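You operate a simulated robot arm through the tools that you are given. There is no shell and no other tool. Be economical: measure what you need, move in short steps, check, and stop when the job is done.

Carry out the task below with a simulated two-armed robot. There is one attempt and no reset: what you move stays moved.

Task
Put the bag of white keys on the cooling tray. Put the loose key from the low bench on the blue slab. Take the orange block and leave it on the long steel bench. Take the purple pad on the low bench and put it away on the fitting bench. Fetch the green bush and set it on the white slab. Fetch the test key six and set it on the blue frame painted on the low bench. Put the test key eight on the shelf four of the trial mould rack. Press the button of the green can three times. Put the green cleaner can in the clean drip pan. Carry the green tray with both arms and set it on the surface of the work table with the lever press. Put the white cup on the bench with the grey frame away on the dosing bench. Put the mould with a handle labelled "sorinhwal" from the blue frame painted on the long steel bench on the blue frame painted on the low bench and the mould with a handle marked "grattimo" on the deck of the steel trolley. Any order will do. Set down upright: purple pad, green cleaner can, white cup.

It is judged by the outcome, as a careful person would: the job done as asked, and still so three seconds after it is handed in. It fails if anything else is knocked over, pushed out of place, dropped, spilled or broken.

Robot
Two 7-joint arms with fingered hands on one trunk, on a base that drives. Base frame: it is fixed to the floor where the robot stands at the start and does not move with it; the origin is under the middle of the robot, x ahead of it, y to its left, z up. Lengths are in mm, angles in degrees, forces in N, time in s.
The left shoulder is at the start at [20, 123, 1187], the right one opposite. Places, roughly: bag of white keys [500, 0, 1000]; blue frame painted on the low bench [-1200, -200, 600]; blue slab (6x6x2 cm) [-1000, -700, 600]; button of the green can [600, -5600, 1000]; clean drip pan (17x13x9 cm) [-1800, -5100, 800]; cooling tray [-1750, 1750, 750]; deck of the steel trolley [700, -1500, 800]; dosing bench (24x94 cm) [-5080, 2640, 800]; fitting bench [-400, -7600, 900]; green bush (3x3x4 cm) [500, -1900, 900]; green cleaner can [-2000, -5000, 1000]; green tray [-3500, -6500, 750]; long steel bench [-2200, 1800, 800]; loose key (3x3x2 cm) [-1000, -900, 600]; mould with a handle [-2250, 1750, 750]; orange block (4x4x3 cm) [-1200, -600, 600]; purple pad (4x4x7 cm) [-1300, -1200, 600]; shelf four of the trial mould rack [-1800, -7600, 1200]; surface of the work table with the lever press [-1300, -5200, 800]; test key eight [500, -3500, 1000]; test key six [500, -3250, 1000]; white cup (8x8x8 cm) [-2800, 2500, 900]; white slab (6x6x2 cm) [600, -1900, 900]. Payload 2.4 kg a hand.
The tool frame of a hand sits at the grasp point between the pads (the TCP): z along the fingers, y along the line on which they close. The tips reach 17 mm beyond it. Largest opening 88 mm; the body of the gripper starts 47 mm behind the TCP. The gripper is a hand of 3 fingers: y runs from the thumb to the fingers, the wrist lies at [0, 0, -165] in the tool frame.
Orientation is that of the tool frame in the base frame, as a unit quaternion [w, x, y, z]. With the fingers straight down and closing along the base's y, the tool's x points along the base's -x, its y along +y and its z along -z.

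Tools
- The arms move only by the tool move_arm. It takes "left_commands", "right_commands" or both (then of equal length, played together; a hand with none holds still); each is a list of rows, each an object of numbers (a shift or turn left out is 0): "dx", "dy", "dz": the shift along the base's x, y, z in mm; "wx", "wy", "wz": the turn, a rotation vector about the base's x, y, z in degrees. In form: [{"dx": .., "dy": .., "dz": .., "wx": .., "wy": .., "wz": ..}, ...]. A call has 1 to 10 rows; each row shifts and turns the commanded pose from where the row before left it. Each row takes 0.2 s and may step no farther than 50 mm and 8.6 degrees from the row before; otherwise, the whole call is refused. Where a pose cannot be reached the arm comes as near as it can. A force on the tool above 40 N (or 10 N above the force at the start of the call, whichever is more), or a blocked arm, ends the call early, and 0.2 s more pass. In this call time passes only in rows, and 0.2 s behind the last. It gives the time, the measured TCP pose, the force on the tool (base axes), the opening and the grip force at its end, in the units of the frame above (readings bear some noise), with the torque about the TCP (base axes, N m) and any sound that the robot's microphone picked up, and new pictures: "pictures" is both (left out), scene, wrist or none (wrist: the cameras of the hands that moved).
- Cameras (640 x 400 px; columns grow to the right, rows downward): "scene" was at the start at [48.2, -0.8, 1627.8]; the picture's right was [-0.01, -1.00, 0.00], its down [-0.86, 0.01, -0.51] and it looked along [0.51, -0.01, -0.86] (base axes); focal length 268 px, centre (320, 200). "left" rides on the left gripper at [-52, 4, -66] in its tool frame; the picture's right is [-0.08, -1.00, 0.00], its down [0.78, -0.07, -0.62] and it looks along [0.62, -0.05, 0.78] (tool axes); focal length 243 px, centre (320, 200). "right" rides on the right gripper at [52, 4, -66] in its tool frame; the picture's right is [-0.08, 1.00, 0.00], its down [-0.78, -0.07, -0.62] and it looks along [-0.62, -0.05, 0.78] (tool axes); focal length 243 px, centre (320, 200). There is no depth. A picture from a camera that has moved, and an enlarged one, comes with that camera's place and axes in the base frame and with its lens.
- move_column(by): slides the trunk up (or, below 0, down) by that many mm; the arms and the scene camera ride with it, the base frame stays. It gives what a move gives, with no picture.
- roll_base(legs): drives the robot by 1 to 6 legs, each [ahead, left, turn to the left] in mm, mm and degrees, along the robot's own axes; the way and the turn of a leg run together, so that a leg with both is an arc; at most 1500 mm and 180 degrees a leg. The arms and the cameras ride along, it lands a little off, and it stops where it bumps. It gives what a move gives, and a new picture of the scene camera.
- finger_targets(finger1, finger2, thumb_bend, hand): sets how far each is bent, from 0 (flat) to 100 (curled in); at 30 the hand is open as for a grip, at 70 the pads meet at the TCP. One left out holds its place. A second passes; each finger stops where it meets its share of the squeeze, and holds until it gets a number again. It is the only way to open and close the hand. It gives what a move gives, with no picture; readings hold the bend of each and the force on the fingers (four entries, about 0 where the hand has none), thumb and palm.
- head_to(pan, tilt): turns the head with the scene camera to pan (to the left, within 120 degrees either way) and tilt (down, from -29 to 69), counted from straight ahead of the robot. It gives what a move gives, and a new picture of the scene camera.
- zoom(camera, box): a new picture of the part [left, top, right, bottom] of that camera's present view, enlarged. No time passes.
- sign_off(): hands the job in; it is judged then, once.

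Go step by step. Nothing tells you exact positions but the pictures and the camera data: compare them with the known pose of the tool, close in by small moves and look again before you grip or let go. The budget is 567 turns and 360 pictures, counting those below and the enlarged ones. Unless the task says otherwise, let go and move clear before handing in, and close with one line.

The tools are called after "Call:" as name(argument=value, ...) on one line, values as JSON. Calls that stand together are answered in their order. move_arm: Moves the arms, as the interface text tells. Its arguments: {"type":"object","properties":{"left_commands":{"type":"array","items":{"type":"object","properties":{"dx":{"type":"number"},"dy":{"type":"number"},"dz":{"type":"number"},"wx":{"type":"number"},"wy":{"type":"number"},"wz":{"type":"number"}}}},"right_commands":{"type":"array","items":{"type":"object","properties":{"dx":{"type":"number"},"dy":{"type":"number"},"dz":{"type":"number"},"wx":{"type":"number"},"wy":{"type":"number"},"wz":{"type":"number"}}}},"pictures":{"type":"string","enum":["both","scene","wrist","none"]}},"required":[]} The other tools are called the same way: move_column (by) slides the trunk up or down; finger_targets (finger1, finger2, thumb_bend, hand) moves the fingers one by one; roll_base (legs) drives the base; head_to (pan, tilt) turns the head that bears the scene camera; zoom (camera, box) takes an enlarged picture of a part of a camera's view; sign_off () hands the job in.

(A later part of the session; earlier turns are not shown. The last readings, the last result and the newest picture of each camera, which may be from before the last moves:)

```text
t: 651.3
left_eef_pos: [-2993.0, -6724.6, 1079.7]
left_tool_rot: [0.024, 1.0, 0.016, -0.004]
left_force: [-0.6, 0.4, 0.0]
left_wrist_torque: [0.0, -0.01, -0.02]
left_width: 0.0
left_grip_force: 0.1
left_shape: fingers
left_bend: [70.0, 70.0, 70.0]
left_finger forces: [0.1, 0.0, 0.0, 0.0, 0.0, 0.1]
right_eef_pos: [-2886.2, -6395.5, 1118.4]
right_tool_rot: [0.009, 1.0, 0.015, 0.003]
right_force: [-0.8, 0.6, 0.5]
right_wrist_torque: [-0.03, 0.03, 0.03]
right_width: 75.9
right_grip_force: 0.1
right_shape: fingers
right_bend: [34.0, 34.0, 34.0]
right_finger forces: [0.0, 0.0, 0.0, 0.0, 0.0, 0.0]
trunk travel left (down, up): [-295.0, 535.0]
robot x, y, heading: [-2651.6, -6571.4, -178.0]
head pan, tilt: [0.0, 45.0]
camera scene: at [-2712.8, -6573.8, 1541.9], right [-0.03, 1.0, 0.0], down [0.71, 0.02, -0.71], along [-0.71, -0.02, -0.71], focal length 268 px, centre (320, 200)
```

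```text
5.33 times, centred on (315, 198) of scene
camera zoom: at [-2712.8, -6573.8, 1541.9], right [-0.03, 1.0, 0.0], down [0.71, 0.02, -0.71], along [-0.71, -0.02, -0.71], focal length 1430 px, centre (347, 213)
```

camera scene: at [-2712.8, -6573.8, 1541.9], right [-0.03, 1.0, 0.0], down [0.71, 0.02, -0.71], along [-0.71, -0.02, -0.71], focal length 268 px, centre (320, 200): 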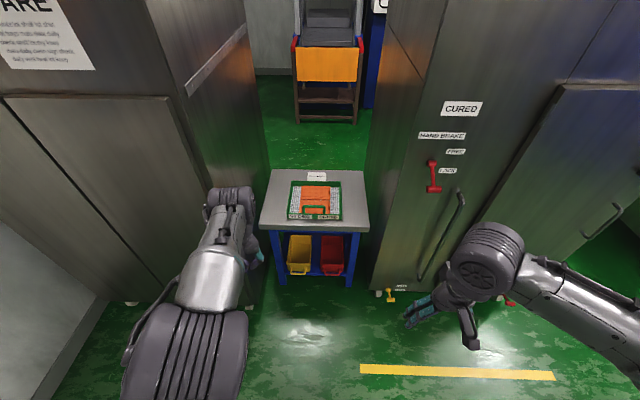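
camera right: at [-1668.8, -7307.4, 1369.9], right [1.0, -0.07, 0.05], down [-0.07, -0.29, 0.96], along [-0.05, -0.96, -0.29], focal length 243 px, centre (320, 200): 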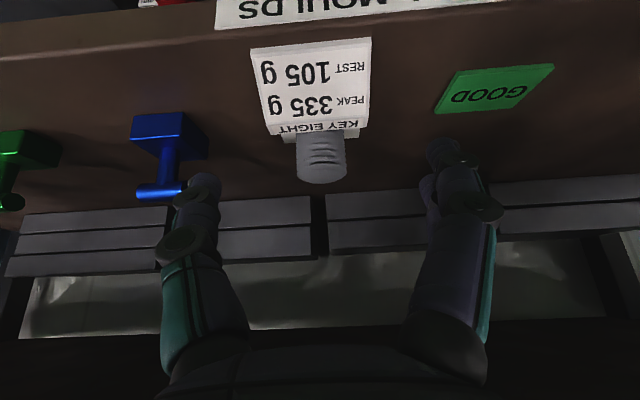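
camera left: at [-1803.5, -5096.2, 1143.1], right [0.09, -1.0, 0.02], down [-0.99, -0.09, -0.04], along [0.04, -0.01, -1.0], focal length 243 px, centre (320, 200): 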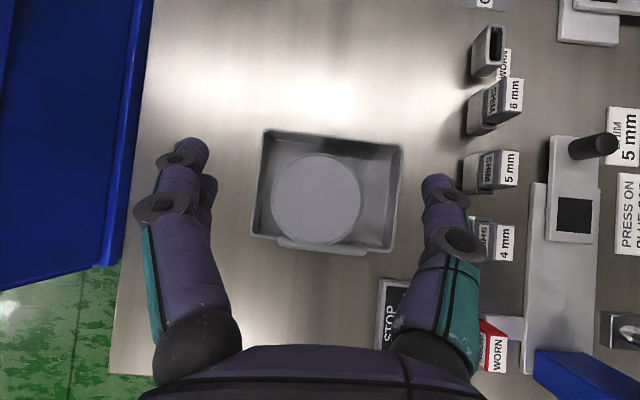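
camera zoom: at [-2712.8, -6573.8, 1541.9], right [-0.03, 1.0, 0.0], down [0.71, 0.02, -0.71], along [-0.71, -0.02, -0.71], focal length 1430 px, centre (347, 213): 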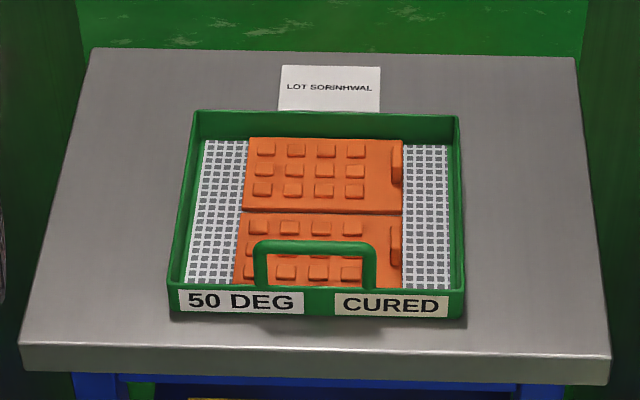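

The tray (≈x[-3578,-3393], y[-6719,-6509]) has two side walls I can pinch with both hands. I'll align, approach, lower the trunk and open both hands partly.

Call:
roll_base(legs=[[0, 0, -2], [0, 43, 0], [390, 0, 0]])

Call:
finger_targets(hand="left", finger1=46, finger2=46, thumb_bend=46)

Call:
finger_targets(hand="right", finger1=46, finger2=46, thumb_bend=46)

Call:
move_column(by=-110)

```text
t: 654.6
left_eef_pos: [-3387.0, -6756.2, 1079.9]
left_tool_rot: [0.023, 1.0, 0.0, -0.005]
left_force: [-0.1, -0.3, -0.4]
left_wrist_torque: [-0.01, 0.04, 0.02]
left_width: 0.0
left_grip_force: 0.0
left_shape: fingers
left_bend: [70.0, 70.0, 70.0]
left_finger forces: [0.0, 0.1, 0.0, 0.0, 0.1, 0.1]
right_eef_pos: [-3269.3, -6429.1, 1118.8]
right_tool_rot: [0.009, 1.0, 0.0, 0.004]
right_force: [0.8, -0.3, -0.6]
right_wrist_torque: [0.0, 0.03, 0.0]
right_width: 75.7
right_grip_force: 0.1
right_shape: fingers
right_bend: [34.0, 34.0, 34.0]
right_finger forces: [0.1, 0.0, 0.1, 0.0, 0.0, 0.1]
trunk travel left (down, up): [-295.0, 535.0]
robot x, y, heading: [-3042.3, -6613.5, 179.9]
head pan, tilt: [0.0, 45.0]
camera scene: at [-3102.9, -6613.4, 1541.8], right [0.0, 1.0, 0.0], down [0.71, 0.0, -0.71], along [-0.71, 0.0, -0.71], focal length 268 px, centre (320, 200)
```

scene: 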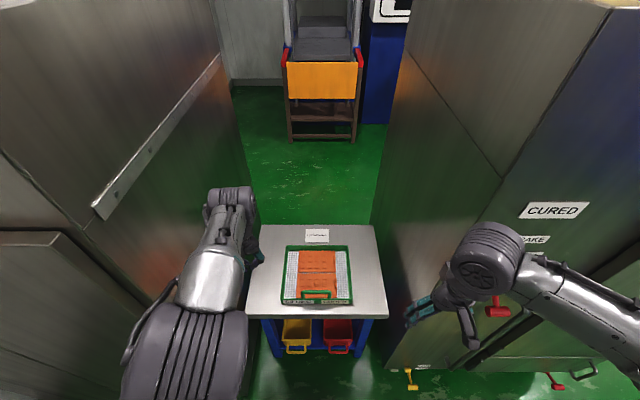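

```text
t: 655.6
left_eef_pos: [-3388.5, -6755.9, 1080.0]
left_tool_rot: [0.024, 1.0, 0.0, -0.006]
left_force: [0.1, 0.4, -0.6]
left_wrist_torque: [-0.01, -0.02, 0.04]
left_width: 48.4
left_grip_force: 0.0
left_shape: fingers
left_bend: [46.0, 46.0, 46.0]
left_finger forces: [0.0, 0.0, 0.0, 0.0, 0.0, 0.0]
right_eef_pos: [-3267.5, -6430.4, 1117.5]
right_tool_rot: [0.009, 1.0, 0.0, 0.003]
right_force: [-0.7, 0.5, -0.1]
right_wrist_torque: [0.01, 0.02, 0.01]
right_width: 75.7
right_grip_force: 0.1
right_shape: fingers
right_bend: [34.0, 34.0, 34.0]
right_finger forces: [0.1, 0.1, 0.0, 0.0, 0.1, 0.0]
trunk travel left (down, up): [-295.0, 535.0]
robot x, y, heading: [-3040.2, -6614.7, 179.7]
head pan, tilt: [0.0, 45.0]
```

```text
t: 656.6
left_eef_pos: [-3387.4, -6755.6, 1079.6]
left_tool_rot: [0.023, 1.0, 0.0, -0.005]
left_force: [-0.3, -0.9, -0.1]
left_wrist_torque: [-0.01, -0.01, 0.01]
left_width: 48.7
left_grip_force: 0.0
left_shape: fingers
left_bend: [46.0, 46.0, 46.0]
left_finger forces: [0.0, 0.0, 0.1, 0.0, 0.1, 0.0]
right_eef_pos: [-3268.3, -6429.9, 1118.4]
right_tool_rot: [0.01, 1.0, 0.0, 0.003]
right_force: [-0.1, 1.1, -0.3]
right_wrist_torque: [-0.02, 0.0, 0.01]
right_width: 49.6
right_grip_force: 0.1
right_shape: fingers
right_bend: [46.0, 46.0, 46.0]
right_finger forces: [0.0, 0.0, 0.0, 0.0, 0.1, 0.1]
trunk travel left (down, up): [-295.0, 535.0]
robot x, y, heading: [-3040.5, -6611.4, 180.0]
head pan, tilt: [0.0, 45.0]
```

```text
t: 658.1
left_eef_pos: [-3387.7, -6754.4, 968.1]
left_tool_rot: [0.024, 1.0, 0.0, -0.005]
left_force: [0.6, -0.4, -1.1]
left_wrist_torque: [0.0, 0.01, -0.01]
left_width: 48.8
left_grip_force: 0.1
left_shape: fingers
left_bend: [46.0, 46.0, 46.0]
left_finger forces: [0.1, 0.1, 0.0, 0.0, 0.1, 0.1]
right_eef_pos: [-3267.9, -6429.7, 1009.9]
right_tool_rot: [0.01, 1.0, 0.0, 0.003]
right_force: [0.7, -0.2, -1.0]
right_wrist_torque: [-0.02, -0.02, 0.02]
right_width: 49.4
right_grip_force: 0.1
right_shape: fingers
right_bend: [46.0, 46.0, 46.0]
right_finger forces: [0.0, 0.0, 0.1, 0.1, 0.0, 0.1]
trunk travel left (down, up): [-185.0, 645.0]
robot x, y, heading: [-3040.3, -6615.1, 179.6]
head pan, tilt: [0.0, 45.0]
```

Call:
zoom(camera="left", box=[0, 0, 640, 400])

Call:
zoom(camera="scene", box=[240, 190, 400, 290])

```text
1.00 times, centred on (320, 200) of left
camera zoom: at [-3440.1, -6756.3, 1035.3], right [-0.08, 1.0, -0.05], down [0.79, 0.1, 0.61], along [0.61, 0.02, -0.79], focal length 243 px, centre (320, 200)
```

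zoom: 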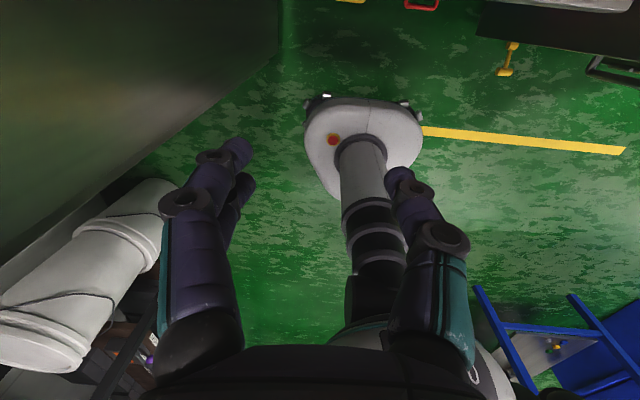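

```text
4.00 times, centred on (320, 240) of scene
camera zoom: at [-3102.0, -6613.4, 1432.0], right [0.0, 1.0, 0.0], down [0.71, 0.0, -0.71], along [-0.71, 0.0, -0.71], focal length 1073 px, centre (320, 40)
```

zoom: 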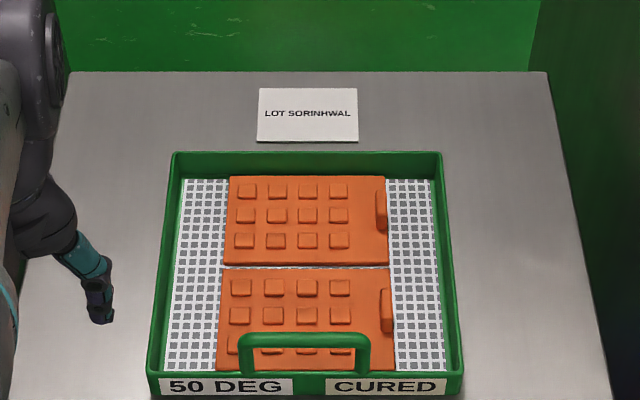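

Better triangulation puts the tray rim at z≈660 and centre ≈(-3615,-6622). I'll move closer and lower further before bringing the hands over the side walls.

Call:
roll_base(legs=[[120, 5, 0]])

Call:
move_column(by=-130)

Call:
move_arm(left_commands=[{"dx": -30}, {"dx": -35}, {"dx": -35}], right_commands=[{"dx": -45, "dy": -10}, {"dx": -45, "dy": -15, "dz": -15}, {"dx": -45, "dy": -15, "dz": -15}], pictures="scene")

```text
t: 659.3
left_eef_pos: [-3509.8, -6759.8, 970.3]
left_tool_rot: [0.024, 1.0, -0.001, -0.005]
left_force: [0.8, 1.1, 0.1]
left_wrist_torque: [-0.04, -0.01, -0.02]
left_width: 48.8
left_grip_force: 0.1
left_shape: fingers
left_bend: [46.0, 46.0, 46.0]
left_finger forces: [0.1, 0.0, 0.0, 0.0, 0.0, 0.0]
right_eef_pos: [-3391.7, -6434.2, 1008.1]
right_tool_rot: [0.009, 1.0, 0.0, 0.003]
right_force: [-0.8, -0.2, -0.5]
right_wrist_torque: [0.01, -0.04, 0.01]
right_width: 49.7
right_grip_force: 0.0
right_shape: fingers
right_bend: [46.0, 46.0, 46.0]
right_finger forces: [0.0, 0.0, 0.1, 0.0, 0.0, 0.0]
trunk travel left (down, up): [-185.0, 645.0]
robot x, y, heading: [-3162.5, -6618.0, 179.9]
head pan, tilt: [0.0, 45.0]
camera scene: at [-3224.4, -6618.1, 1431.8], right [0.0, 1.0, 0.0], down [0.71, 0.0, -0.71], along [-0.71, 0.0, -0.71], focal length 268 px, centre (320, 200)
```

scene: 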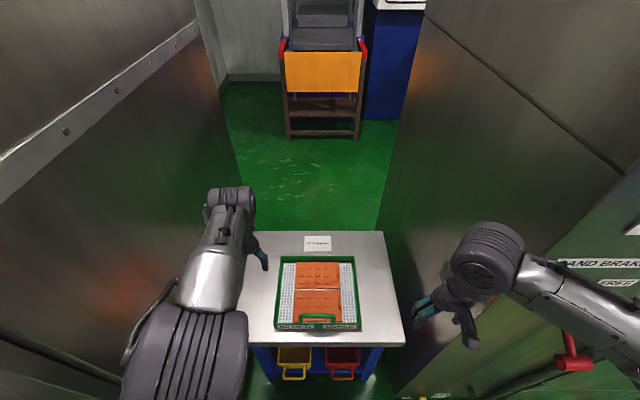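

```text
t: 660.9
left_eef_pos: [-3510.6, -6759.4, 838.6]
left_tool_rot: [0.023, 1.0, -0.001, -0.006]
left_force: [0.4, -0.1, -0.6]
left_wrist_torque: [-0.02, 0.01, -0.01]
left_width: 48.7
left_grip_force: 0.1
left_shape: fingers
left_bend: [46.0, 46.0, 46.0]
left_finger forces: [0.1, 0.1, 0.1, 0.0, 0.0, 0.0]
right_eef_pos: [-3390.4, -6434.0, 879.1]
right_tool_rot: [0.009, 1.0, -0.001, 0.004]
right_force: [0.0, 0.6, -0.9]
right_wrist_torque: [0.01, -0.01, 0.01]
right_width: 49.9
right_grip_force: 0.0
right_shape: fingers
right_bend: [46.0, 46.0, 46.0]
right_finger forces: [0.1, 0.0, 0.1, 0.0, 0.0, 0.0]
trunk travel left (down, up): [-55.0, 775.0]
robot x, y, heading: [-3161.8, -6617.4, 179.9]
head pan, tilt: [0.0, 45.0]
```

```text
t: 661.7
left_eef_pos: [-3609.5, -6758.6, 839.5]
left_tool_rot: [0.024, 1.0, 0.001, -0.004]
left_force: [-0.4, -0.9, 0.8]
left_wrist_torque: [0.05, 0.03, 0.0]
left_width: 48.4
left_grip_force: 0.1
left_shape: fingers
left_bend: [46.0, 46.0, 46.0]
left_finger forces: [0.1, 0.1, 0.0, 0.1, 0.1, 0.0]
right_eef_pos: [-3526.2, -6476.6, 849.0]
right_tool_rot: [0.009, 1.0, 0.0, 0.003]
right_force: [-0.4, 0.0, -0.2]
right_wrist_torque: [0.0, 0.01, -0.04]
right_width: 49.4
right_grip_force: 0.1
right_shape: fingers
right_bend: [46.0, 46.0, 46.0]
right_finger forces: [0.0, 0.0, 0.0, 0.1, 0.0, 0.1]
trunk travel left (down, up): [-55.0, 775.0]
robot x, y, heading: [-3165.1, -6618.8, 180.2]
head pan, tilt: [0.0, 45.0]
camera scene: at [-3224.0, -6618.2, 1301.8], right [0.0, 1.0, 0.0], down [0.71, 0.0, -0.71], along [-0.71, 0.0, -0.71], focal length 268 px, centre (320, 200)
```

scene: 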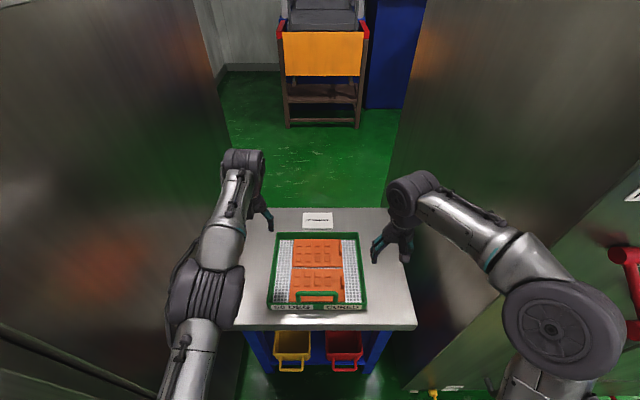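

Call:
zoom(camera="left", box=[0, 0, 640, 400])

Call:
zoom(camera="right", box=[0, 0, 640, 400])

```text
1.00 times, centred on (320, 200) of left
camera zoom: at [-3662.1, -6761.5, 905.2], right [-0.08, 1.0, -0.05], down [0.78, 0.1, 0.61], along [0.61, 0.02, -0.79], focal length 243 px, centre (320, 200)
```

zoom: 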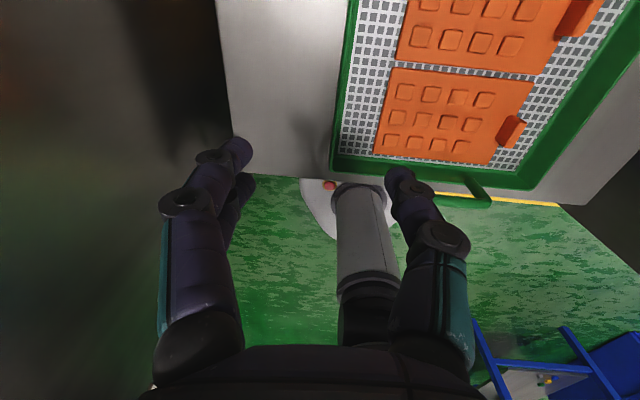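

```text
1.00 times, centred on (320, 200) of right
camera zoom: at [-3475.6, -6479.6, 914.5], right [-0.09, -1.0, 0.02], down [-0.78, 0.08, 0.61], along [-0.61, 0.04, -0.79], focal length 243 px, centre (320, 200)
```

zoom: 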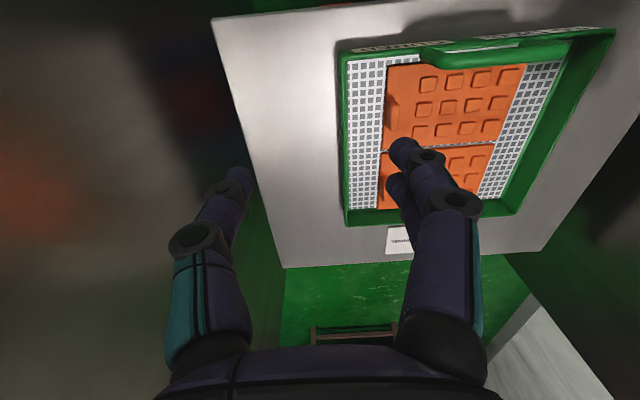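

Rim z≈640; walls at y≈-6744 and y≈-6504; centre x≈-3621. Moving both hands above the walls and down.

Call:
move_arm(left_commands=[{"dx": -6, "dy": 8, "dz": -20}, {"dx": -6, "dy": 8, "dz": -30}, {"dz": -40}, {"dz": -40}], right_commands=[{"dx": -32, "dy": -10, "dz": -20}, {"dx": -32, "dy": -10, "dz": -30}, {"dx": -31, "dy": -10, "dz": -38}, {"dz": -50}], pictures="wrist")

```text
t: 662.7
left_eef_pos: [-3621.7, -6745.1, 709.0]
left_tool_rot: [0.023, 1.0, 0.0, -0.005]
left_force: [-0.8, -0.4, 0.4]
left_wrist_torque: [0.04, 0.0, 0.01]
left_width: 48.4
left_grip_force: 0.0
left_shape: fingers
left_bend: [46.0, 46.0, 46.0]
left_finger forces: [0.0, 0.1, 0.0, 0.0, 0.0, 0.0]
right_eef_pos: [-3620.6, -6504.4, 711.8]
right_tool_rot: [0.01, 1.0, 0.0, 0.004]
right_force: [-0.5, 0.1, -0.5]
right_wrist_torque: [-0.02, 0.0, 0.04]
right_width: 49.7
right_grip_force: 0.0
right_shape: fingers
right_bend: [46.0, 46.0, 46.0]
right_finger forces: [0.0, 0.1, 0.1, 0.0, 0.0, 0.0]
trunk travel left (down, up): [-55.0, 775.0]
robot x, y, heading: [-3162.9, -6619.3, 180.0]
head pan, tilt: [0.0, 45.0]
camera right: at [-3569.4, -6507.9, 777.4], right [-0.09, -1.0, 0.02], down [-0.79, 0.08, 0.61], along [-0.61, 0.04, -0.79], focal length 243 px, centre (320, 200)
camera left: at [-3673.4, -6745.9, 774.4], right [-0.08, 1.0, -0.05], down [0.79, 0.09, 0.61], along [0.61, 0.02, -0.79], focal length 243 px, centre (320, 200)
```

right: 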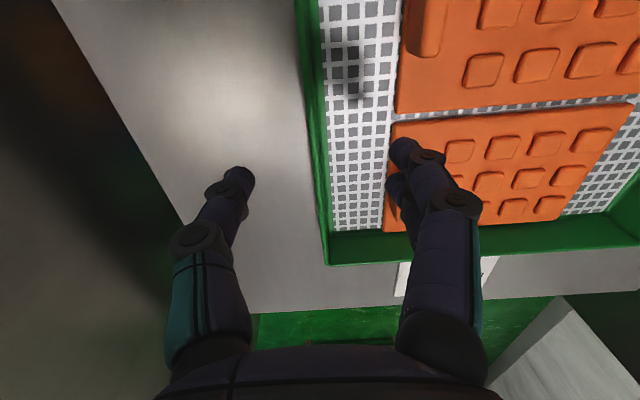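
left: 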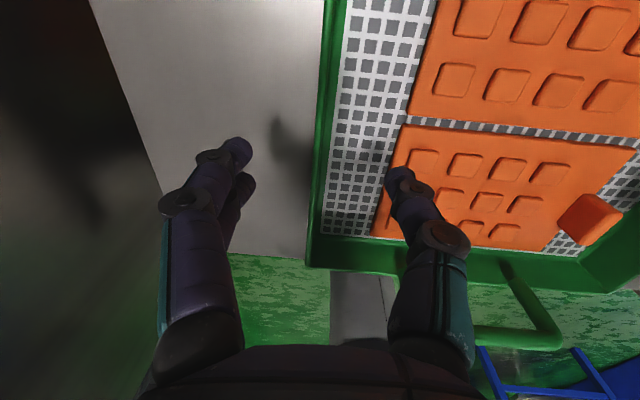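

Both are well aligned. Narrowing the hands a bit so the inner fingers clear the orange pads, then descending.

Call:
finger_targets(hand="left", finger1=54, finger2=54, thumb_bend=54)

Call:
finger_targets(hand="right", finger1=54, finger2=54, thumb_bend=54)

Call:
move_arm(left_commands=[{"dz": -25}, {"dz": -20}, {"dz": -12}], right_commands=[{"dz": -27, "dy": 2}, {"dz": -20}, {"dz": -13}], pictures="wrist")

```text
t: 663.7
left_eef_pos: [-3620.8, -6744.7, 708.7]
left_tool_rot: [0.024, 1.0, -0.001, -0.005]
left_force: [0.6, -0.8, -0.3]
left_wrist_torque: [0.02, -0.02, -0.01]
left_width: 31.8
left_grip_force: 0.1
left_shape: fingers
left_bend: [54.0, 54.0, 54.0]
left_finger forces: [0.1, 0.1, 0.0, 0.0, 0.0, 0.1]
right_eef_pos: [-3619.0, -6504.9, 712.1]
right_tool_rot: [0.01, 1.0, -0.001, 0.003]
right_force: [0.2, 0.5, -0.9]
right_wrist_torque: [0.01, 0.0, 0.02]
right_width: 49.7
right_grip_force: 0.0
right_shape: fingers
right_bend: [46.0, 46.0, 46.0]
right_finger forces: [0.0, 0.1, 0.0, 0.0, 0.0, 0.0]
trunk travel left (down, up): [-55.0, 775.0]
robot x, y, heading: [-3163.9, -6615.2, 179.6]
head pan, tilt: [0.0, 45.0]
```

```text
t: 664.7
left_eef_pos: [-3620.1, -6744.6, 709.9]
left_tool_rot: [0.024, 1.0, 0.0, -0.005]
left_force: [0.0, 0.3, -0.4]
left_wrist_torque: [0.0, -0.04, 0.0]
left_width: 31.6
left_grip_force: 0.2
left_shape: fingers
left_bend: [54.0, 54.0, 54.0]
left_finger forces: [0.1, 0.1, 0.0, 0.1, 0.0, 0.1]
right_eef_pos: [-3619.6, -6504.8, 713.6]
right_tool_rot: [0.01, 1.0, -0.001, 0.004]
right_force: [0.3, 0.8, 0.5]
right_wrist_torque: [-0.01, -0.02, 0.0]
right_width: 31.5
right_grip_force: 0.2
right_shape: fingers
right_bend: [54.0, 54.0, 54.0]
right_finger forces: [0.0, 0.0, 0.0, 0.0, 0.0, 0.0]
trunk travel left (down, up): [-55.0, 775.0]
robot x, y, heading: [-3166.0, -6615.9, 179.5]
head pan, tilt: [0.0, 45.0]
```

```text
t: 665.5
left_eef_pos: [-3622.3, -6744.4, 652.7]
left_tool_rot: [0.024, 1.0, 0.0, -0.006]
left_force: [0.1, 0.6, -0.6]
left_wrist_torque: [-0.01, -0.01, 0.01]
left_width: 31.7
left_grip_force: 0.1
left_shape: fingers
left_bend: [54.0, 54.0, 54.0]
left_finger forces: [0.0, 0.1, 0.0, 0.1, 0.0, 0.0]
right_eef_pos: [-3620.2, -6503.3, 649.9]
right_tool_rot: [0.01, 1.0, -0.001, 0.003]
right_force: [0.2, 0.7, 0.2]
right_wrist_torque: [0.02, 0.0, -0.03]
right_width: 31.8
right_grip_force: 0.0
right_shape: fingers
right_bend: [54.0, 54.0, 54.0]
right_finger forces: [0.1, 0.1, 0.0, 0.0, 0.0, 0.1]
trunk travel left (down, up): [-55.0, 775.0]
robot x, y, heading: [-3162.3, -6619.1, 180.0]
head pan, tilt: [0.0, 45.0]
camera right: at [-3568.9, -6505.7, 715.6], right [-0.09, -1.0, 0.02], down [-0.78, 0.08, 0.61], along [-0.61, 0.04, -0.79], focal length 243 px, centre (320, 200)
camera left: at [-3674.6, -6745.2, 718.1], right [-0.08, 1.0, -0.05], down [0.79, 0.09, 0.61], along [0.61, 0.01, -0.79], focal length 243 px, centre (320, 200)
```

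right: 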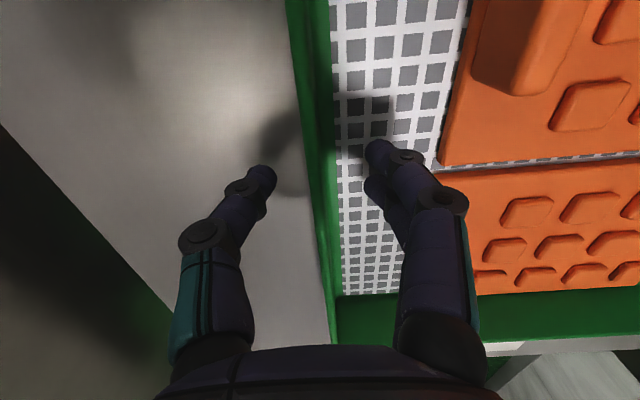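
left: 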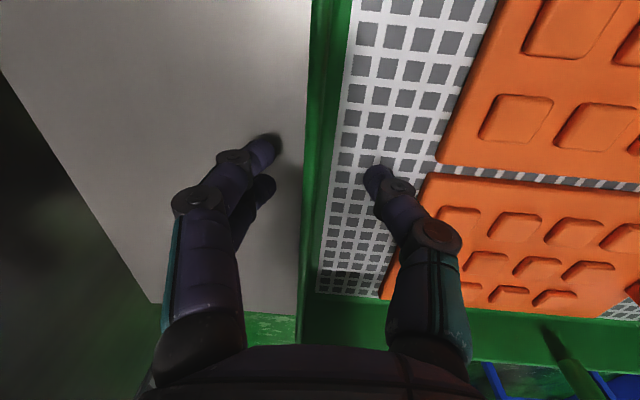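

Call:
move_arm(left_commands=[{"dz": -8, "dy": -2}, {"dz": -6}], right_commands=[{"dz": -7}, {"dz": -5}], pictures="none")

Call:
finger_targets(hand="left", finger1=74, finger2=74, thumb_bend=74)

Call:
finger_targets(hand="right", finger1=74, finger2=74, thumb_bend=74)

```text
t: 666.1
left_eef_pos: [-3623.2, -6745.2, 645.8]
left_tool_rot: [0.021, 1.0, 0.0, -0.016]
left_force: [4.1, 0.4, 24.1]
left_wrist_torque: [0.66, -0.16, -0.09]
left_width: 31.4
left_grip_force: 12.3
left_shape: fingers
left_bend: [54.0, 54.0, 57.0]
left_finger forces: [0.1, 0.0, 0.0, 0.1, 24.9, 0.1]
right_eef_pos: [-3619.9, -6502.9, 645.1]
right_tool_rot: [0.012, 1.0, -0.002, -0.004]
right_force: [3.8, 1.4, 18.3]
right_wrist_torque: [-0.42, -0.08, 0.05]
right_width: 31.7
right_grip_force: 9.1
right_shape: fingers
right_bend: [58.0, 57.0, 54.0]
right_finger forces: [10.0, 8.7, 0.0, 0.0, 0.0, 0.0]
trunk travel left (down, up): [-55.0, 775.0]
robot x, y, heading: [-3160.7, -6619.8, 179.8]
head pan, tilt: [0.0, 45.0]
stopped in row 2 (left hand): the force on the tool passed its limit (the readings are from after the stop); the commanded pose is now the measured one
```

```text
t: 667.1
left_eef_pos: [-3622.5, -6745.1, 643.6]
left_tool_rot: [0.021, 1.0, -0.001, -0.011]
left_force: [0.7, -3.4, -0.3]
left_wrist_torque: [-0.01, -0.02, 0.02]
left_width: 0.0
left_grip_force: 4.0
left_shape: fingers
left_bend: [71.0, 71.0, 72.0]
left_finger forces: [2.6, 2.6, 0.1, 0.1, 2.1, 0.1]
right_eef_pos: [-3620.6, -6503.1, 643.3]
right_tool_rot: [0.011, 1.0, -0.002, -0.004]
right_force: [0.0, -1.1, 40.1]
right_wrist_torque: [-1.0, -0.03, -0.01]
right_width: 31.3
right_grip_force: 19.9
right_shape: fingers
right_bend: [63.0, 62.0, 54.0]
right_finger forces: [20.3, 19.6, 0.0, 0.0, 0.0, 0.0]
trunk travel left (down, up): [-55.0, 775.0]
robot x, y, heading: [-3163.0, -6618.4, 179.8]
head pan, tilt: [0.0, 45.0]
```

```text
t: 668.1
left_eef_pos: [-3625.4, -6744.9, 643.3]
left_tool_rot: [0.022, 1.0, 0.0, -0.011]
left_force: [0.4, -1.0, -0.8]
left_wrist_torque: [0.03, 0.03, -0.02]
left_width: 0.1
left_grip_force: 4.5
left_shape: fingers
left_bend: [72.0, 72.0, 72.0]
left_finger forces: [2.3, 2.3, 0.0, 0.1, 3.6, 0.1]
right_eef_pos: [-3621.3, -6501.2, 639.9]
right_tool_rot: [0.011, 1.0, -0.001, 0.001]
right_force: [1.3, 1.1, -0.3]
right_wrist_torque: [0.03, -0.02, -0.01]
right_width: 0.0
right_grip_force: 3.6
right_shape: fingers
right_bend: [73.0, 73.0, 69.0]
right_finger forces: [1.7, 1.5, 0.1, 0.1, 3.8, 0.1]
trunk travel left (down, up): [-55.0, 775.0]
robot x, y, heading: [-3160.4, -6619.9, 179.8]
head pan, tilt: [0.0, 45.0]
```

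Both hands closed on the walls lightly. Trial lift of a few mm to see if it holds.

Call:
move_arm(left_commands=[{"dz": 6}, {"dz": 6}], right_commands=[{"dz": 7}, {"dz": 7}], pictures="wrist")

```text
t: 668.7
left_eef_pos: [-3624.3, -6745.3, 653.2]
left_tool_rot: [0.022, 1.0, -0.001, -0.01]
left_force: [0.1, -1.2, -2.8]
left_wrist_torque: [-0.01, 0.0, 0.0]
left_width: 0.1
left_grip_force: 3.3
left_shape: fingers
left_bend: [72.0, 72.0, 72.0]
left_finger forces: [2.4, 2.1, 0.1, 0.0, 2.8, 0.1]
right_eef_pos: [-3621.9, -6502.3, 653.5]
right_tool_rot: [0.011, 1.0, -0.002, 0.0]
right_force: [0.0, 0.7, -2.2]
right_wrist_torque: [0.0, -0.03, 0.01]
right_width: 0.2
right_grip_force: 3.5
right_shape: fingers
right_bend: [73.0, 73.0, 69.0]
right_finger forces: [1.3, 1.1, 0.0, 0.1, 4.1, 0.1]
trunk travel left (down, up): [-55.0, 775.0]
robot x, y, heading: [-3164.2, -6621.5, 179.9]
head pan, tilt: [0.0, 45.0]
camera right: at [-3571.3, -6505.6, 719.7], right [-0.09, -1.0, 0.02], down [-0.78, 0.08, 0.62], along [-0.62, 0.04, -0.78], focal length 243 px, centre (320, 200)
camera left: at [-3676.7, -6747.0, 720.3], right [-0.08, 1.0, -0.04], down [0.79, 0.09, 0.6], along [0.6, 0.02, -0.8], focal length 243 px, centre (320, 200)
```

right: 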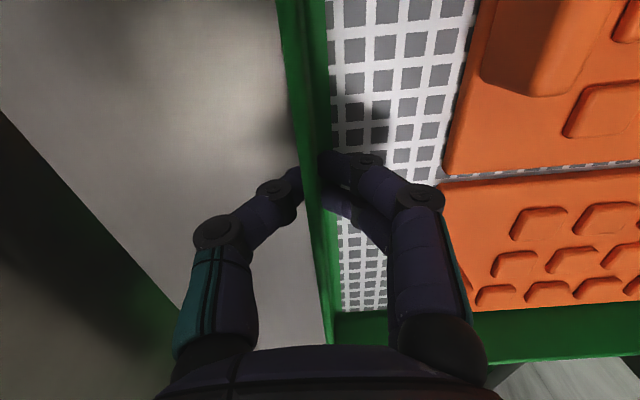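
left: 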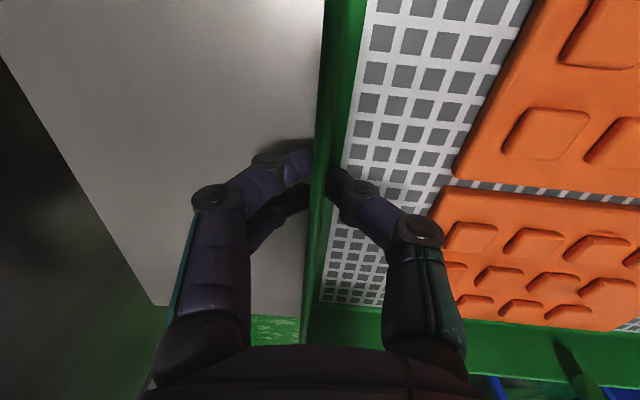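

Call:
move_arm(left_commands=[{"dz": 10}, {"dz": 10}], right_commands=[{"dz": 10}, {"dz": 10}], pictures="scene")

Call:
zoom(camera="scene", box=[220, 200, 420, 330])

```text
t: 669.3
left_eef_pos: [-3626.0, -6746.0, 675.2]
left_tool_rot: [0.023, 1.0, 0.0, -0.01]
left_force: [-0.3, 0.5, -3.8]
left_wrist_torque: [0.01, 0.01, 0.03]
left_width: 0.0
left_grip_force: 3.9
left_shape: fingers
left_bend: [72.0, 72.0, 71.0]
left_finger forces: [1.7, 1.6, 0.0, 0.0, 3.5, 0.0]
right_eef_pos: [-3622.9, -6501.0, 674.5]
right_tool_rot: [0.012, 1.0, 0.0, 0.0]
right_force: [-0.8, -0.6, -3.0]
right_wrist_torque: [0.01, -0.02, -0.02]
right_width: 0.0
right_grip_force: 3.0
right_shape: fingers
right_bend: [73.0, 73.0, 69.0]
right_finger forces: [1.7, 1.7, 0.0, 0.0, 3.0, 0.0]
trunk travel left (down, up): [-55.0, 775.0]
robot x, y, heading: [-3160.3, -6617.8, 179.8]
head pan, tilt: [0.0, 45.0]
camera scene: at [-3224.4, -6618.1, 1301.9], right [0.0, 1.0, 0.0], down [0.71, 0.0, -0.71], along [-0.71, 0.0, -0.71], focal length 268 px, centre (320, 200)
```

scene: 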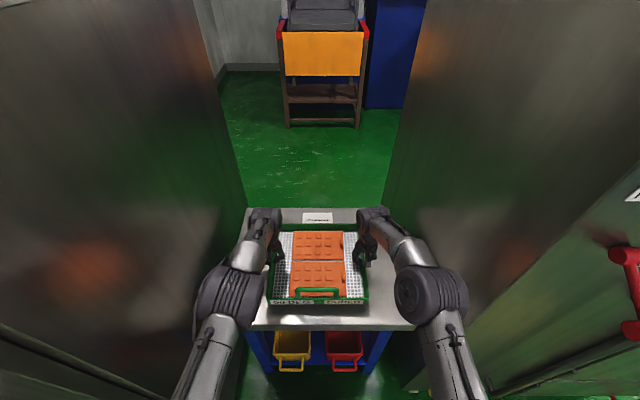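

```text
3.08 times, centred on (320, 265) of scene
camera zoom: at [-3224.4, -6618.1, 1301.9], right [0.0, 1.0, 0.0], down [0.71, 0.0, -0.71], along [-0.71, 0.0, -0.71], focal length 825 px, centre (320, 0)
```

zoom: 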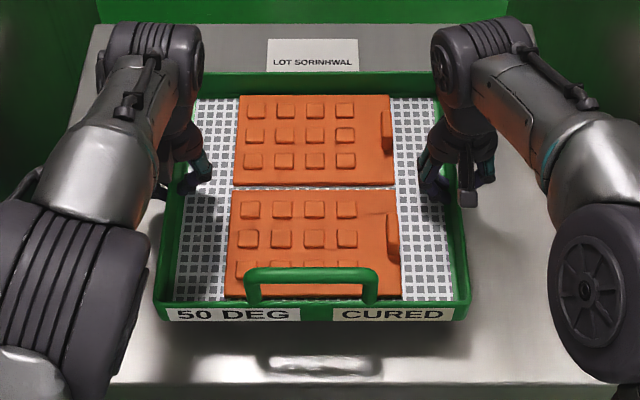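

The tray is up and level. I'll tighten both grips a bit before carrying.

Call:
finger_targets(hand="left", finger1=85, finger2=85, thumb_bend=85)

Call:
finger_targets(hand="right", finger1=85, finger2=85, thumb_bend=85)

```text
t: 670.3
left_eef_pos: [-3625.6, -6745.1, 673.9]
left_tool_rot: [0.023, 1.0, -0.001, -0.01]
left_force: [0.8, -1.1, -1.9]
left_wrist_torque: [0.05, -0.01, -0.03]
left_width: 0.1
left_grip_force: 14.5
left_shape: fingers
left_bend: [78.0, 78.0, 74.0]
left_finger forces: [7.2, 7.1, 0.0, 0.0, 14.1, 0.0]
right_eef_pos: [-3622.0, -6500.9, 674.2]
right_tool_rot: [0.012, 1.0, -0.001, 0.0]
right_force: [0.1, 1.1, -3.2]
right_wrist_torque: [-0.02, 0.01, 0.01]
right_width: 0.0
right_grip_force: 3.0
right_shape: fingers
right_bend: [73.0, 73.0, 69.0]
right_finger forces: [1.4, 1.4, 0.1, 0.1, 3.4, 0.0]
trunk travel left (down, up): [-55.0, 775.0]
robot x, y, heading: [-3162.8, -6616.7, 179.9]
head pan, tilt: [0.0, 45.0]
```

```text
t: 671.3
left_eef_pos: [-3626.3, -6746.4, 674.2]
left_tool_rot: [0.023, 1.0, 0.0, -0.011]
left_force: [-1.1, -0.1, -2.6]
left_wrist_torque: [0.02, -0.02, -0.01]
left_width: 0.1
left_grip_force: 15.0
left_shape: fingers
left_bend: [78.0, 78.0, 74.0]
left_finger forces: [7.2, 7.2, 0.0, 0.0, 14.6, 0.1]
right_eef_pos: [-3622.3, -6501.1, 674.8]
right_tool_rot: [0.011, 1.0, -0.001, 0.0]
right_force: [0.7, 0.5, -3.8]
right_wrist_torque: [0.04, -0.01, 0.02]
right_width: 0.0
right_grip_force: 13.4
right_shape: fingers
right_bend: [79.0, 79.0, 72.0]
right_finger forces: [6.7, 6.7, 0.1, 0.0, 13.7, 0.0]
trunk travel left (down, up): [-55.0, 775.0]
robot x, y, heading: [-3166.7, -6617.9, 180.1]
head pan, tilt: [0.0, 45.0]
```

Firm grip on both sides. Raising the trunk and backing out with the tray.

Call:
move_column(by=280)

Call:
roll_base(legs=[[-600, 0, 0]])

```text
t: 674.2
left_eef_pos: [-3624.8, -6746.5, 954.3]
left_tool_rot: [0.023, 1.0, -0.001, -0.01]
left_force: [-0.1, -1.0, -2.8]
left_wrist_torque: [0.08, 0.01, 0.01]
left_width: 0.0
left_grip_force: 14.6
left_shape: fingers
left_bend: [78.0, 78.0, 74.0]
left_finger forces: [7.3, 7.2, 0.1, 0.0, 14.9, 0.0]
right_eef_pos: [-3623.3, -6502.0, 955.4]
right_tool_rot: [0.012, 1.0, -0.001, 0.0]
right_force: [0.6, 0.0, -3.4]
right_wrist_torque: [0.08, -0.01, 0.01]
right_width: 0.1
right_grip_force: 13.5
right_shape: fingers
right_bend: [79.0, 79.0, 72.0]
right_finger forces: [6.8, 6.7, 0.0, 0.0, 13.6, 0.1]
trunk travel left (down, up): [-335.0, 495.0]
robot x, y, heading: [-3163.3, -6618.2, 179.9]
head pan, tilt: [0.0, 45.0]
```

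```text
t: 677.6
left_eef_pos: [-3020.8, -6746.1, 954.1]
left_tool_rot: [0.023, 1.0, -0.004, -0.011]
left_force: [-0.1, -0.5, -2.5]
left_wrist_torque: [0.04, -0.01, 0.01]
left_width: 0.0
left_grip_force: 14.3
left_shape: fingers
left_bend: [78.0, 78.0, 74.0]
left_finger forces: [7.3, 7.2, 0.0, 0.0, 14.9, 0.0]
right_eef_pos: [-3014.9, -6501.9, 954.6]
right_tool_rot: [0.011, 1.0, -0.005, 0.0]
right_force: [0.0, -0.2, -3.1]
right_wrist_torque: [0.08, -0.03, -0.01]
right_width: 0.0
right_grip_force: 13.8
right_shape: fingers
right_bend: [79.0, 79.0, 72.0]
right_finger forces: [6.8, 6.6, 0.0, 0.0, 13.7, 0.0]
trunk travel left (down, up): [-335.0, 495.0]
robot x, y, heading: [-2558.8, -6620.5, 179.2]
head pan, tilt: [0.0, 45.0]
camera scene: at [-2618.4, -6621.2, 1581.9], right [0.01, 1.0, 0.0], down [0.71, -0.01, -0.71], along [-0.71, 0.01, -0.71], focal length 268 px, centre (320, 200)
```

scene: 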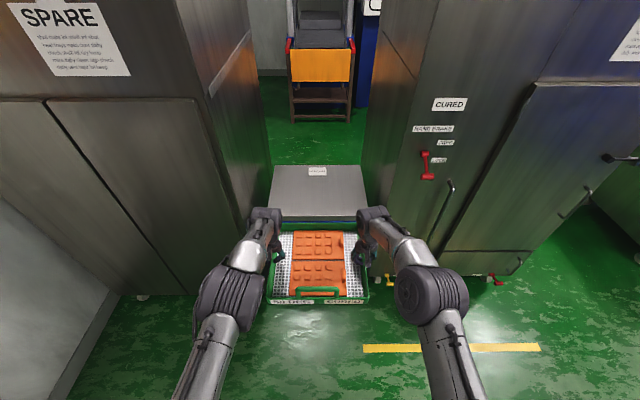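

Call:
roll_base(legs=[[0, 0, 0.8], [-1500, 0, 0], [-1000, 0, 0]])

Call:
roll_base(legs=[[0, -1500, 0], [0, -70, 0]])

```text
t: 690.1
left_eef_pos: [-540.2, -6780.7, 953.9]
left_tool_rot: [0.023, 1.0, -0.015, -0.011]
left_force: [-0.5, 0.1, -2.1]
left_wrist_torque: [0.08, 0.01, -0.01]
left_width: 0.2
left_grip_force: 14.1
left_shape: fingers
left_bend: [78.0, 78.0, 74.0]
left_finger forces: [7.1, 7.4, 0.0, 0.0, 14.9, 0.0]
right_eef_pos: [-529.6, -6536.1, 955.5]
right_tool_rot: [0.011, 1.0, -0.015, 0.0]
right_force: [0.1, 0.0, -3.1]
right_wrist_torque: [0.05, 0.0, -0.02]
right_width: 0.0
right_grip_force: 13.6
right_shape: fingers
right_bend: [79.0, 79.0, 72.0]
right_finger forces: [6.8, 6.6, 0.0, 0.1, 13.8, 0.0]
trunk travel left (down, up): [-335.0, 495.0]
robot x, y, heading: [-71.8, -6665.9, 178.1]
head pan, tilt: [0.0, 45.0]
camera scene: at [-134.6, -6663.5, 1581.9], right [0.03, 1.0, 0.0], down [0.71, -0.02, -0.71], along [-0.71, 0.02, -0.71], focal length 268 px, centre (320, 200)
```

scene: 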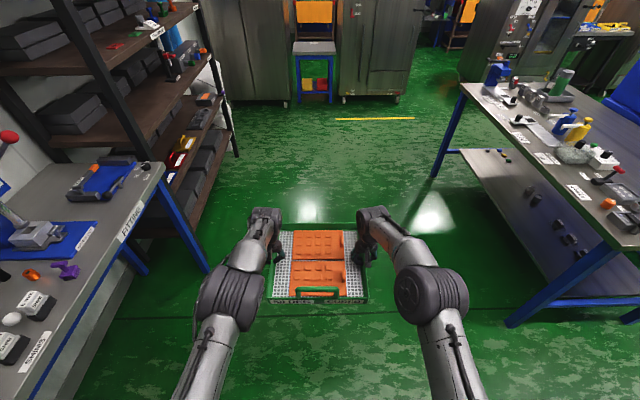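

```text
t: 698.2
left_eef_pos: [-492.6, -5196.4, 954.0]
left_tool_rot: [0.022, 1.0, -0.013, -0.01]
left_force: [0.7, 0.3, -3.4]
left_wrist_torque: [0.03, -0.04, 0.02]
left_width: 0.0
left_grip_force: 15.1
left_shape: fingers
left_bend: [78.0, 78.0, 74.0]
left_finger forces: [7.2, 7.2, 0.1, 0.0, 14.9, 0.0]
right_eef_pos: [-483.4, -4952.3, 954.7]
right_tool_rot: [0.011, 1.0, -0.014, -0.001]
right_force: [-0.2, -0.2, -4.0]
right_wrist_torque: [0.07, 0.03, -0.05]
right_width: 0.0
right_grip_force: 13.8
right_shape: fingers
right_bend: [79.0, 79.0, 72.0]
right_finger forces: [6.7, 6.7, 0.0, 0.0, 13.7, 0.0]
trunk travel left (down, up): [-335.0, 495.0]
robot x, y, heading: [-28.5, -5080.7, 178.5]
head pan, tilt: [0.0, 45.0]
camera scene: at [-88.7, -5077.8, 1581.8], right [0.03, 1.0, 0.0], down [0.71, -0.02, -0.71], along [-0.71, 0.02, -0.71], focal length 268 px, centre (320, 200)
```

scene: 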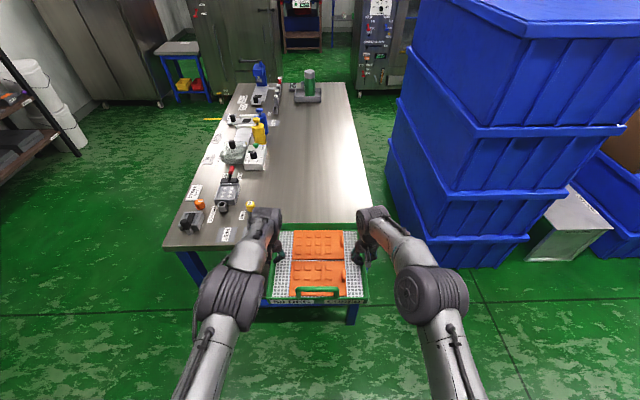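

The free end of the table is ahead. Driving in with the tray and lowering.

Call:
roll_base(legs=[[0, 0, 1.5], [310, 0, 0]])

Call:
move_column(by=-80)

Call:
zoom(camera="scene", box=[160, 150, 480, 350])

```text
t: 700.6
left_eef_pos: [-805.2, -5209.2, 953.0]
left_tool_rot: [0.023, 1.0, 0.001, -0.011]
left_force: [0.2, -0.1, -3.1]
left_wrist_torque: [0.06, 0.02, 0.03]
left_width: 0.0
left_grip_force: 14.6
left_shape: fingers
left_bend: [78.0, 78.0, 74.0]
left_finger forces: [7.2, 7.2, 0.0, 0.0, 14.9, 0.0]
right_eef_pos: [-802.6, -4965.1, 953.5]
right_tool_rot: [0.011, 1.0, 0.0, 0.001]
right_force: [0.1, -0.5, -3.5]
right_wrist_torque: [0.03, 0.0, -0.03]
right_width: 0.2
right_grip_force: 13.2
right_shape: fingers
right_bend: [79.0, 79.0, 72.0]
right_finger forces: [6.7, 6.8, 0.0, 0.0, 13.6, 0.0]
trunk travel left (down, up): [-335.0, 495.0]
robot x, y, heading: [-341.6, -5081.7, -180.0]
head pan, tilt: [0.0, 45.0]
camera scene: at [-404.4, -5081.1, 1581.8], right [0.0, 1.0, 0.0], down [0.71, 0.0, -0.71], along [-0.71, 0.0, -0.71], focal length 268 px, centre (320, 200)
```

scene: 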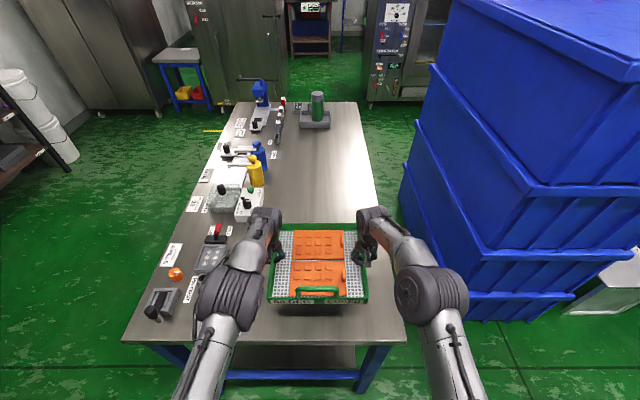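

```text
t: 701.8
left_eef_pos: [-804.1, -5209.2, 872.8]
left_tool_rot: [0.022, 1.0, 0.002, -0.01]
left_force: [-0.4, -0.9, -2.2]
left_wrist_torque: [0.03, 0.02, -0.01]
left_width: 0.0
left_grip_force: 15.0
left_shape: fingers
left_bend: [78.0, 78.0, 74.0]
left_finger forces: [7.3, 7.3, 0.0, 0.0, 14.8, 0.0]
right_eef_pos: [-800.8, -4965.1, 874.1]
right_tool_rot: [0.01, 1.0, 0.0, 0.0]
right_force: [-0.3, 0.4, -3.3]
right_wrist_torque: [0.04, 0.01, -0.02]
right_width: 0.0
right_grip_force: 14.2
right_shape: fingers
right_bend: [79.0, 79.0, 72.0]
right_finger forces: [6.7, 6.7, 0.0, 0.0, 13.6, 0.0]
trunk travel left (down, up): [-255.0, 575.0]
robot x, y, heading: [-340.4, -5082.7, -180.1]
head pan, tilt: [0.0, 45.0]
```

```text
2.00 times, centred on (320, 250) of scene
camera zoom: at [-403.2, -5081.1, 1501.9], right [0.0, 1.0, 0.0], down [0.71, 0.0, -0.71], along [-0.71, 0.0, -0.71], focal length 536 px, centre (320, 100)
```

zoom: 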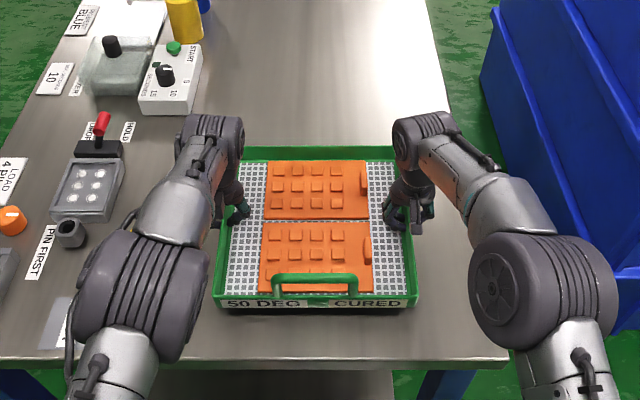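

Clear of the neighbouring items. Lowering further until contact.

Call:
move_column(by=-18)

Call:
move_arm(left_commands=[{"dz": -3}, {"dz": -3}, {"dz": -3}], right_commands=[{"dz": -3}, {"dz": -3}, {"dz": -3}], pictures="none")

```text
t: 702.5
left_eef_pos: [-803.0, -5210.2, 855.3]
left_tool_rot: [0.023, 1.0, 0.001, -0.011]
left_force: [0.5, 0.0, -2.4]
left_wrist_torque: [0.06, 0.02, -0.02]
left_width: 0.0
left_grip_force: 14.6
left_shape: fingers
left_bend: [78.0, 78.0, 74.0]
left_finger forces: [7.2, 7.2, 0.1, 0.1, 14.9, 0.1]
right_eef_pos: [-802.3, -4965.7, 856.6]
right_tool_rot: [0.011, 1.0, 0.0, 0.0]
right_force: [-0.1, -0.4, -3.0]
right_wrist_torque: [0.09, -0.01, -0.02]
right_width: 0.0
right_grip_force: 13.8
right_shape: fingers
right_bend: [79.0, 79.0, 72.0]
right_finger forces: [6.6, 6.8, 0.0, 0.0, 13.7, 0.1]
trunk travel left (down, up): [-237.0, 593.0]
robot x, y, heading: [-341.8, -5078.2, -180.0]
head pan, tilt: [0.0, 45.0]
```

```text
t: 703.2
left_eef_pos: [-803.8, -5210.0, 846.3]
left_tool_rot: [0.022, 1.0, 0.001, -0.011]
left_force: [-0.2, 0.3, -1.8]
left_wrist_torque: [0.11, -0.02, 0.0]
left_width: 0.0
left_grip_force: 14.7
left_shape: fingers
left_bend: [78.0, 78.0, 74.0]
left_finger forces: [6.9, 7.3, 0.0, 0.1, 15.0, 0.1]
right_eef_pos: [-801.1, -4966.0, 847.7]
right_tool_rot: [0.011, 1.0, 0.0, 0.001]
right_force: [0.2, 0.3, -4.2]
right_wrist_torque: [0.06, -0.03, 0.04]
right_width: 0.0
right_grip_force: 13.5
right_shape: fingers
right_bend: [79.0, 79.0, 72.0]
right_finger forces: [6.9, 6.8, 0.0, 0.0, 13.3, 0.1]
trunk travel left (down, up): [-237.0, 593.0]
robot x, y, heading: [-344.5, -5079.5, -179.7]
head pan, tilt: [0.0, 45.0]
```

Call:
move_arm(left_commands=[{"dz": -2}, {"dz": -2}, {"dz": -2}], right_commands=[{"dz": -2}, {"dz": -2}, {"dz": -2}], pictures="none")

Call:
move_arm(left_commands=[{"dz": -2}, {"dz": -2}], right_commands=[{"dz": -2}, {"dz": -2}], pictures="none")

```text
t: 704.0
left_eef_pos: [-803.9, -5208.6, 840.7]
left_tool_rot: [0.023, 1.0, 0.001, -0.011]
left_force: [-0.5, -2.3, -2.0]
left_wrist_torque: [0.04, -0.03, 0.01]
left_width: 0.0
left_grip_force: 14.6
left_shape: fingers
left_bend: [78.0, 79.0, 74.0]
left_finger forces: [7.4, 8.0, 0.1, 0.0, 13.3, 0.0]
right_eef_pos: [-802.2, -4966.3, 841.5]
right_tool_rot: [0.011, 1.0, 0.0, 0.0]
right_force: [0.4, 2.3, -3.2]
right_wrist_torque: [0.11, -0.04, -0.01]
right_width: 0.1
right_grip_force: 12.7
right_shape: fingers
right_bend: [80.0, 79.0, 72.0]
right_finger forces: [6.4, 5.2, 0.0, 0.1, 14.3, 0.0]
trunk travel left (down, up): [-237.0, 593.0]
robot x, y, heading: [-340.6, -5081.3, -179.9]
head pan, tilt: [0.0, 45.0]
```

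```text
t: 704.6
left_eef_pos: [-804.3, -5209.2, 839.7]
left_tool_rot: [0.023, 1.0, 0.0, -0.012]
left_force: [0.7, 1.7, 15.9]
left_wrist_torque: [0.13, -0.1, -0.02]
left_width: 0.0
left_grip_force: 23.0
left_shape: fingers
left_bend: [79.0, 80.0, 79.0]
left_finger forces: [8.8, 9.6, 0.0, 0.0, 27.5, 0.0]
right_eef_pos: [-801.3, -4966.4, 838.5]
right_tool_rot: [0.011, 1.0, 0.001, -0.001]
right_force: [-2.4, -0.5, -1.8]
right_wrist_torque: [0.05, 0.01, 0.01]
right_width: 0.0
right_grip_force: 14.1
right_shape: fingers
right_bend: [80.0, 79.0, 72.0]
right_finger forces: [7.4, 6.5, 0.0, 0.0, 13.6, 0.1]
trunk travel left (down, up): [-237.0, 593.0]
robot x, y, heading: [-340.0, -5080.3, -180.0]
head pan, tilt: [0.0, 45.0]
```

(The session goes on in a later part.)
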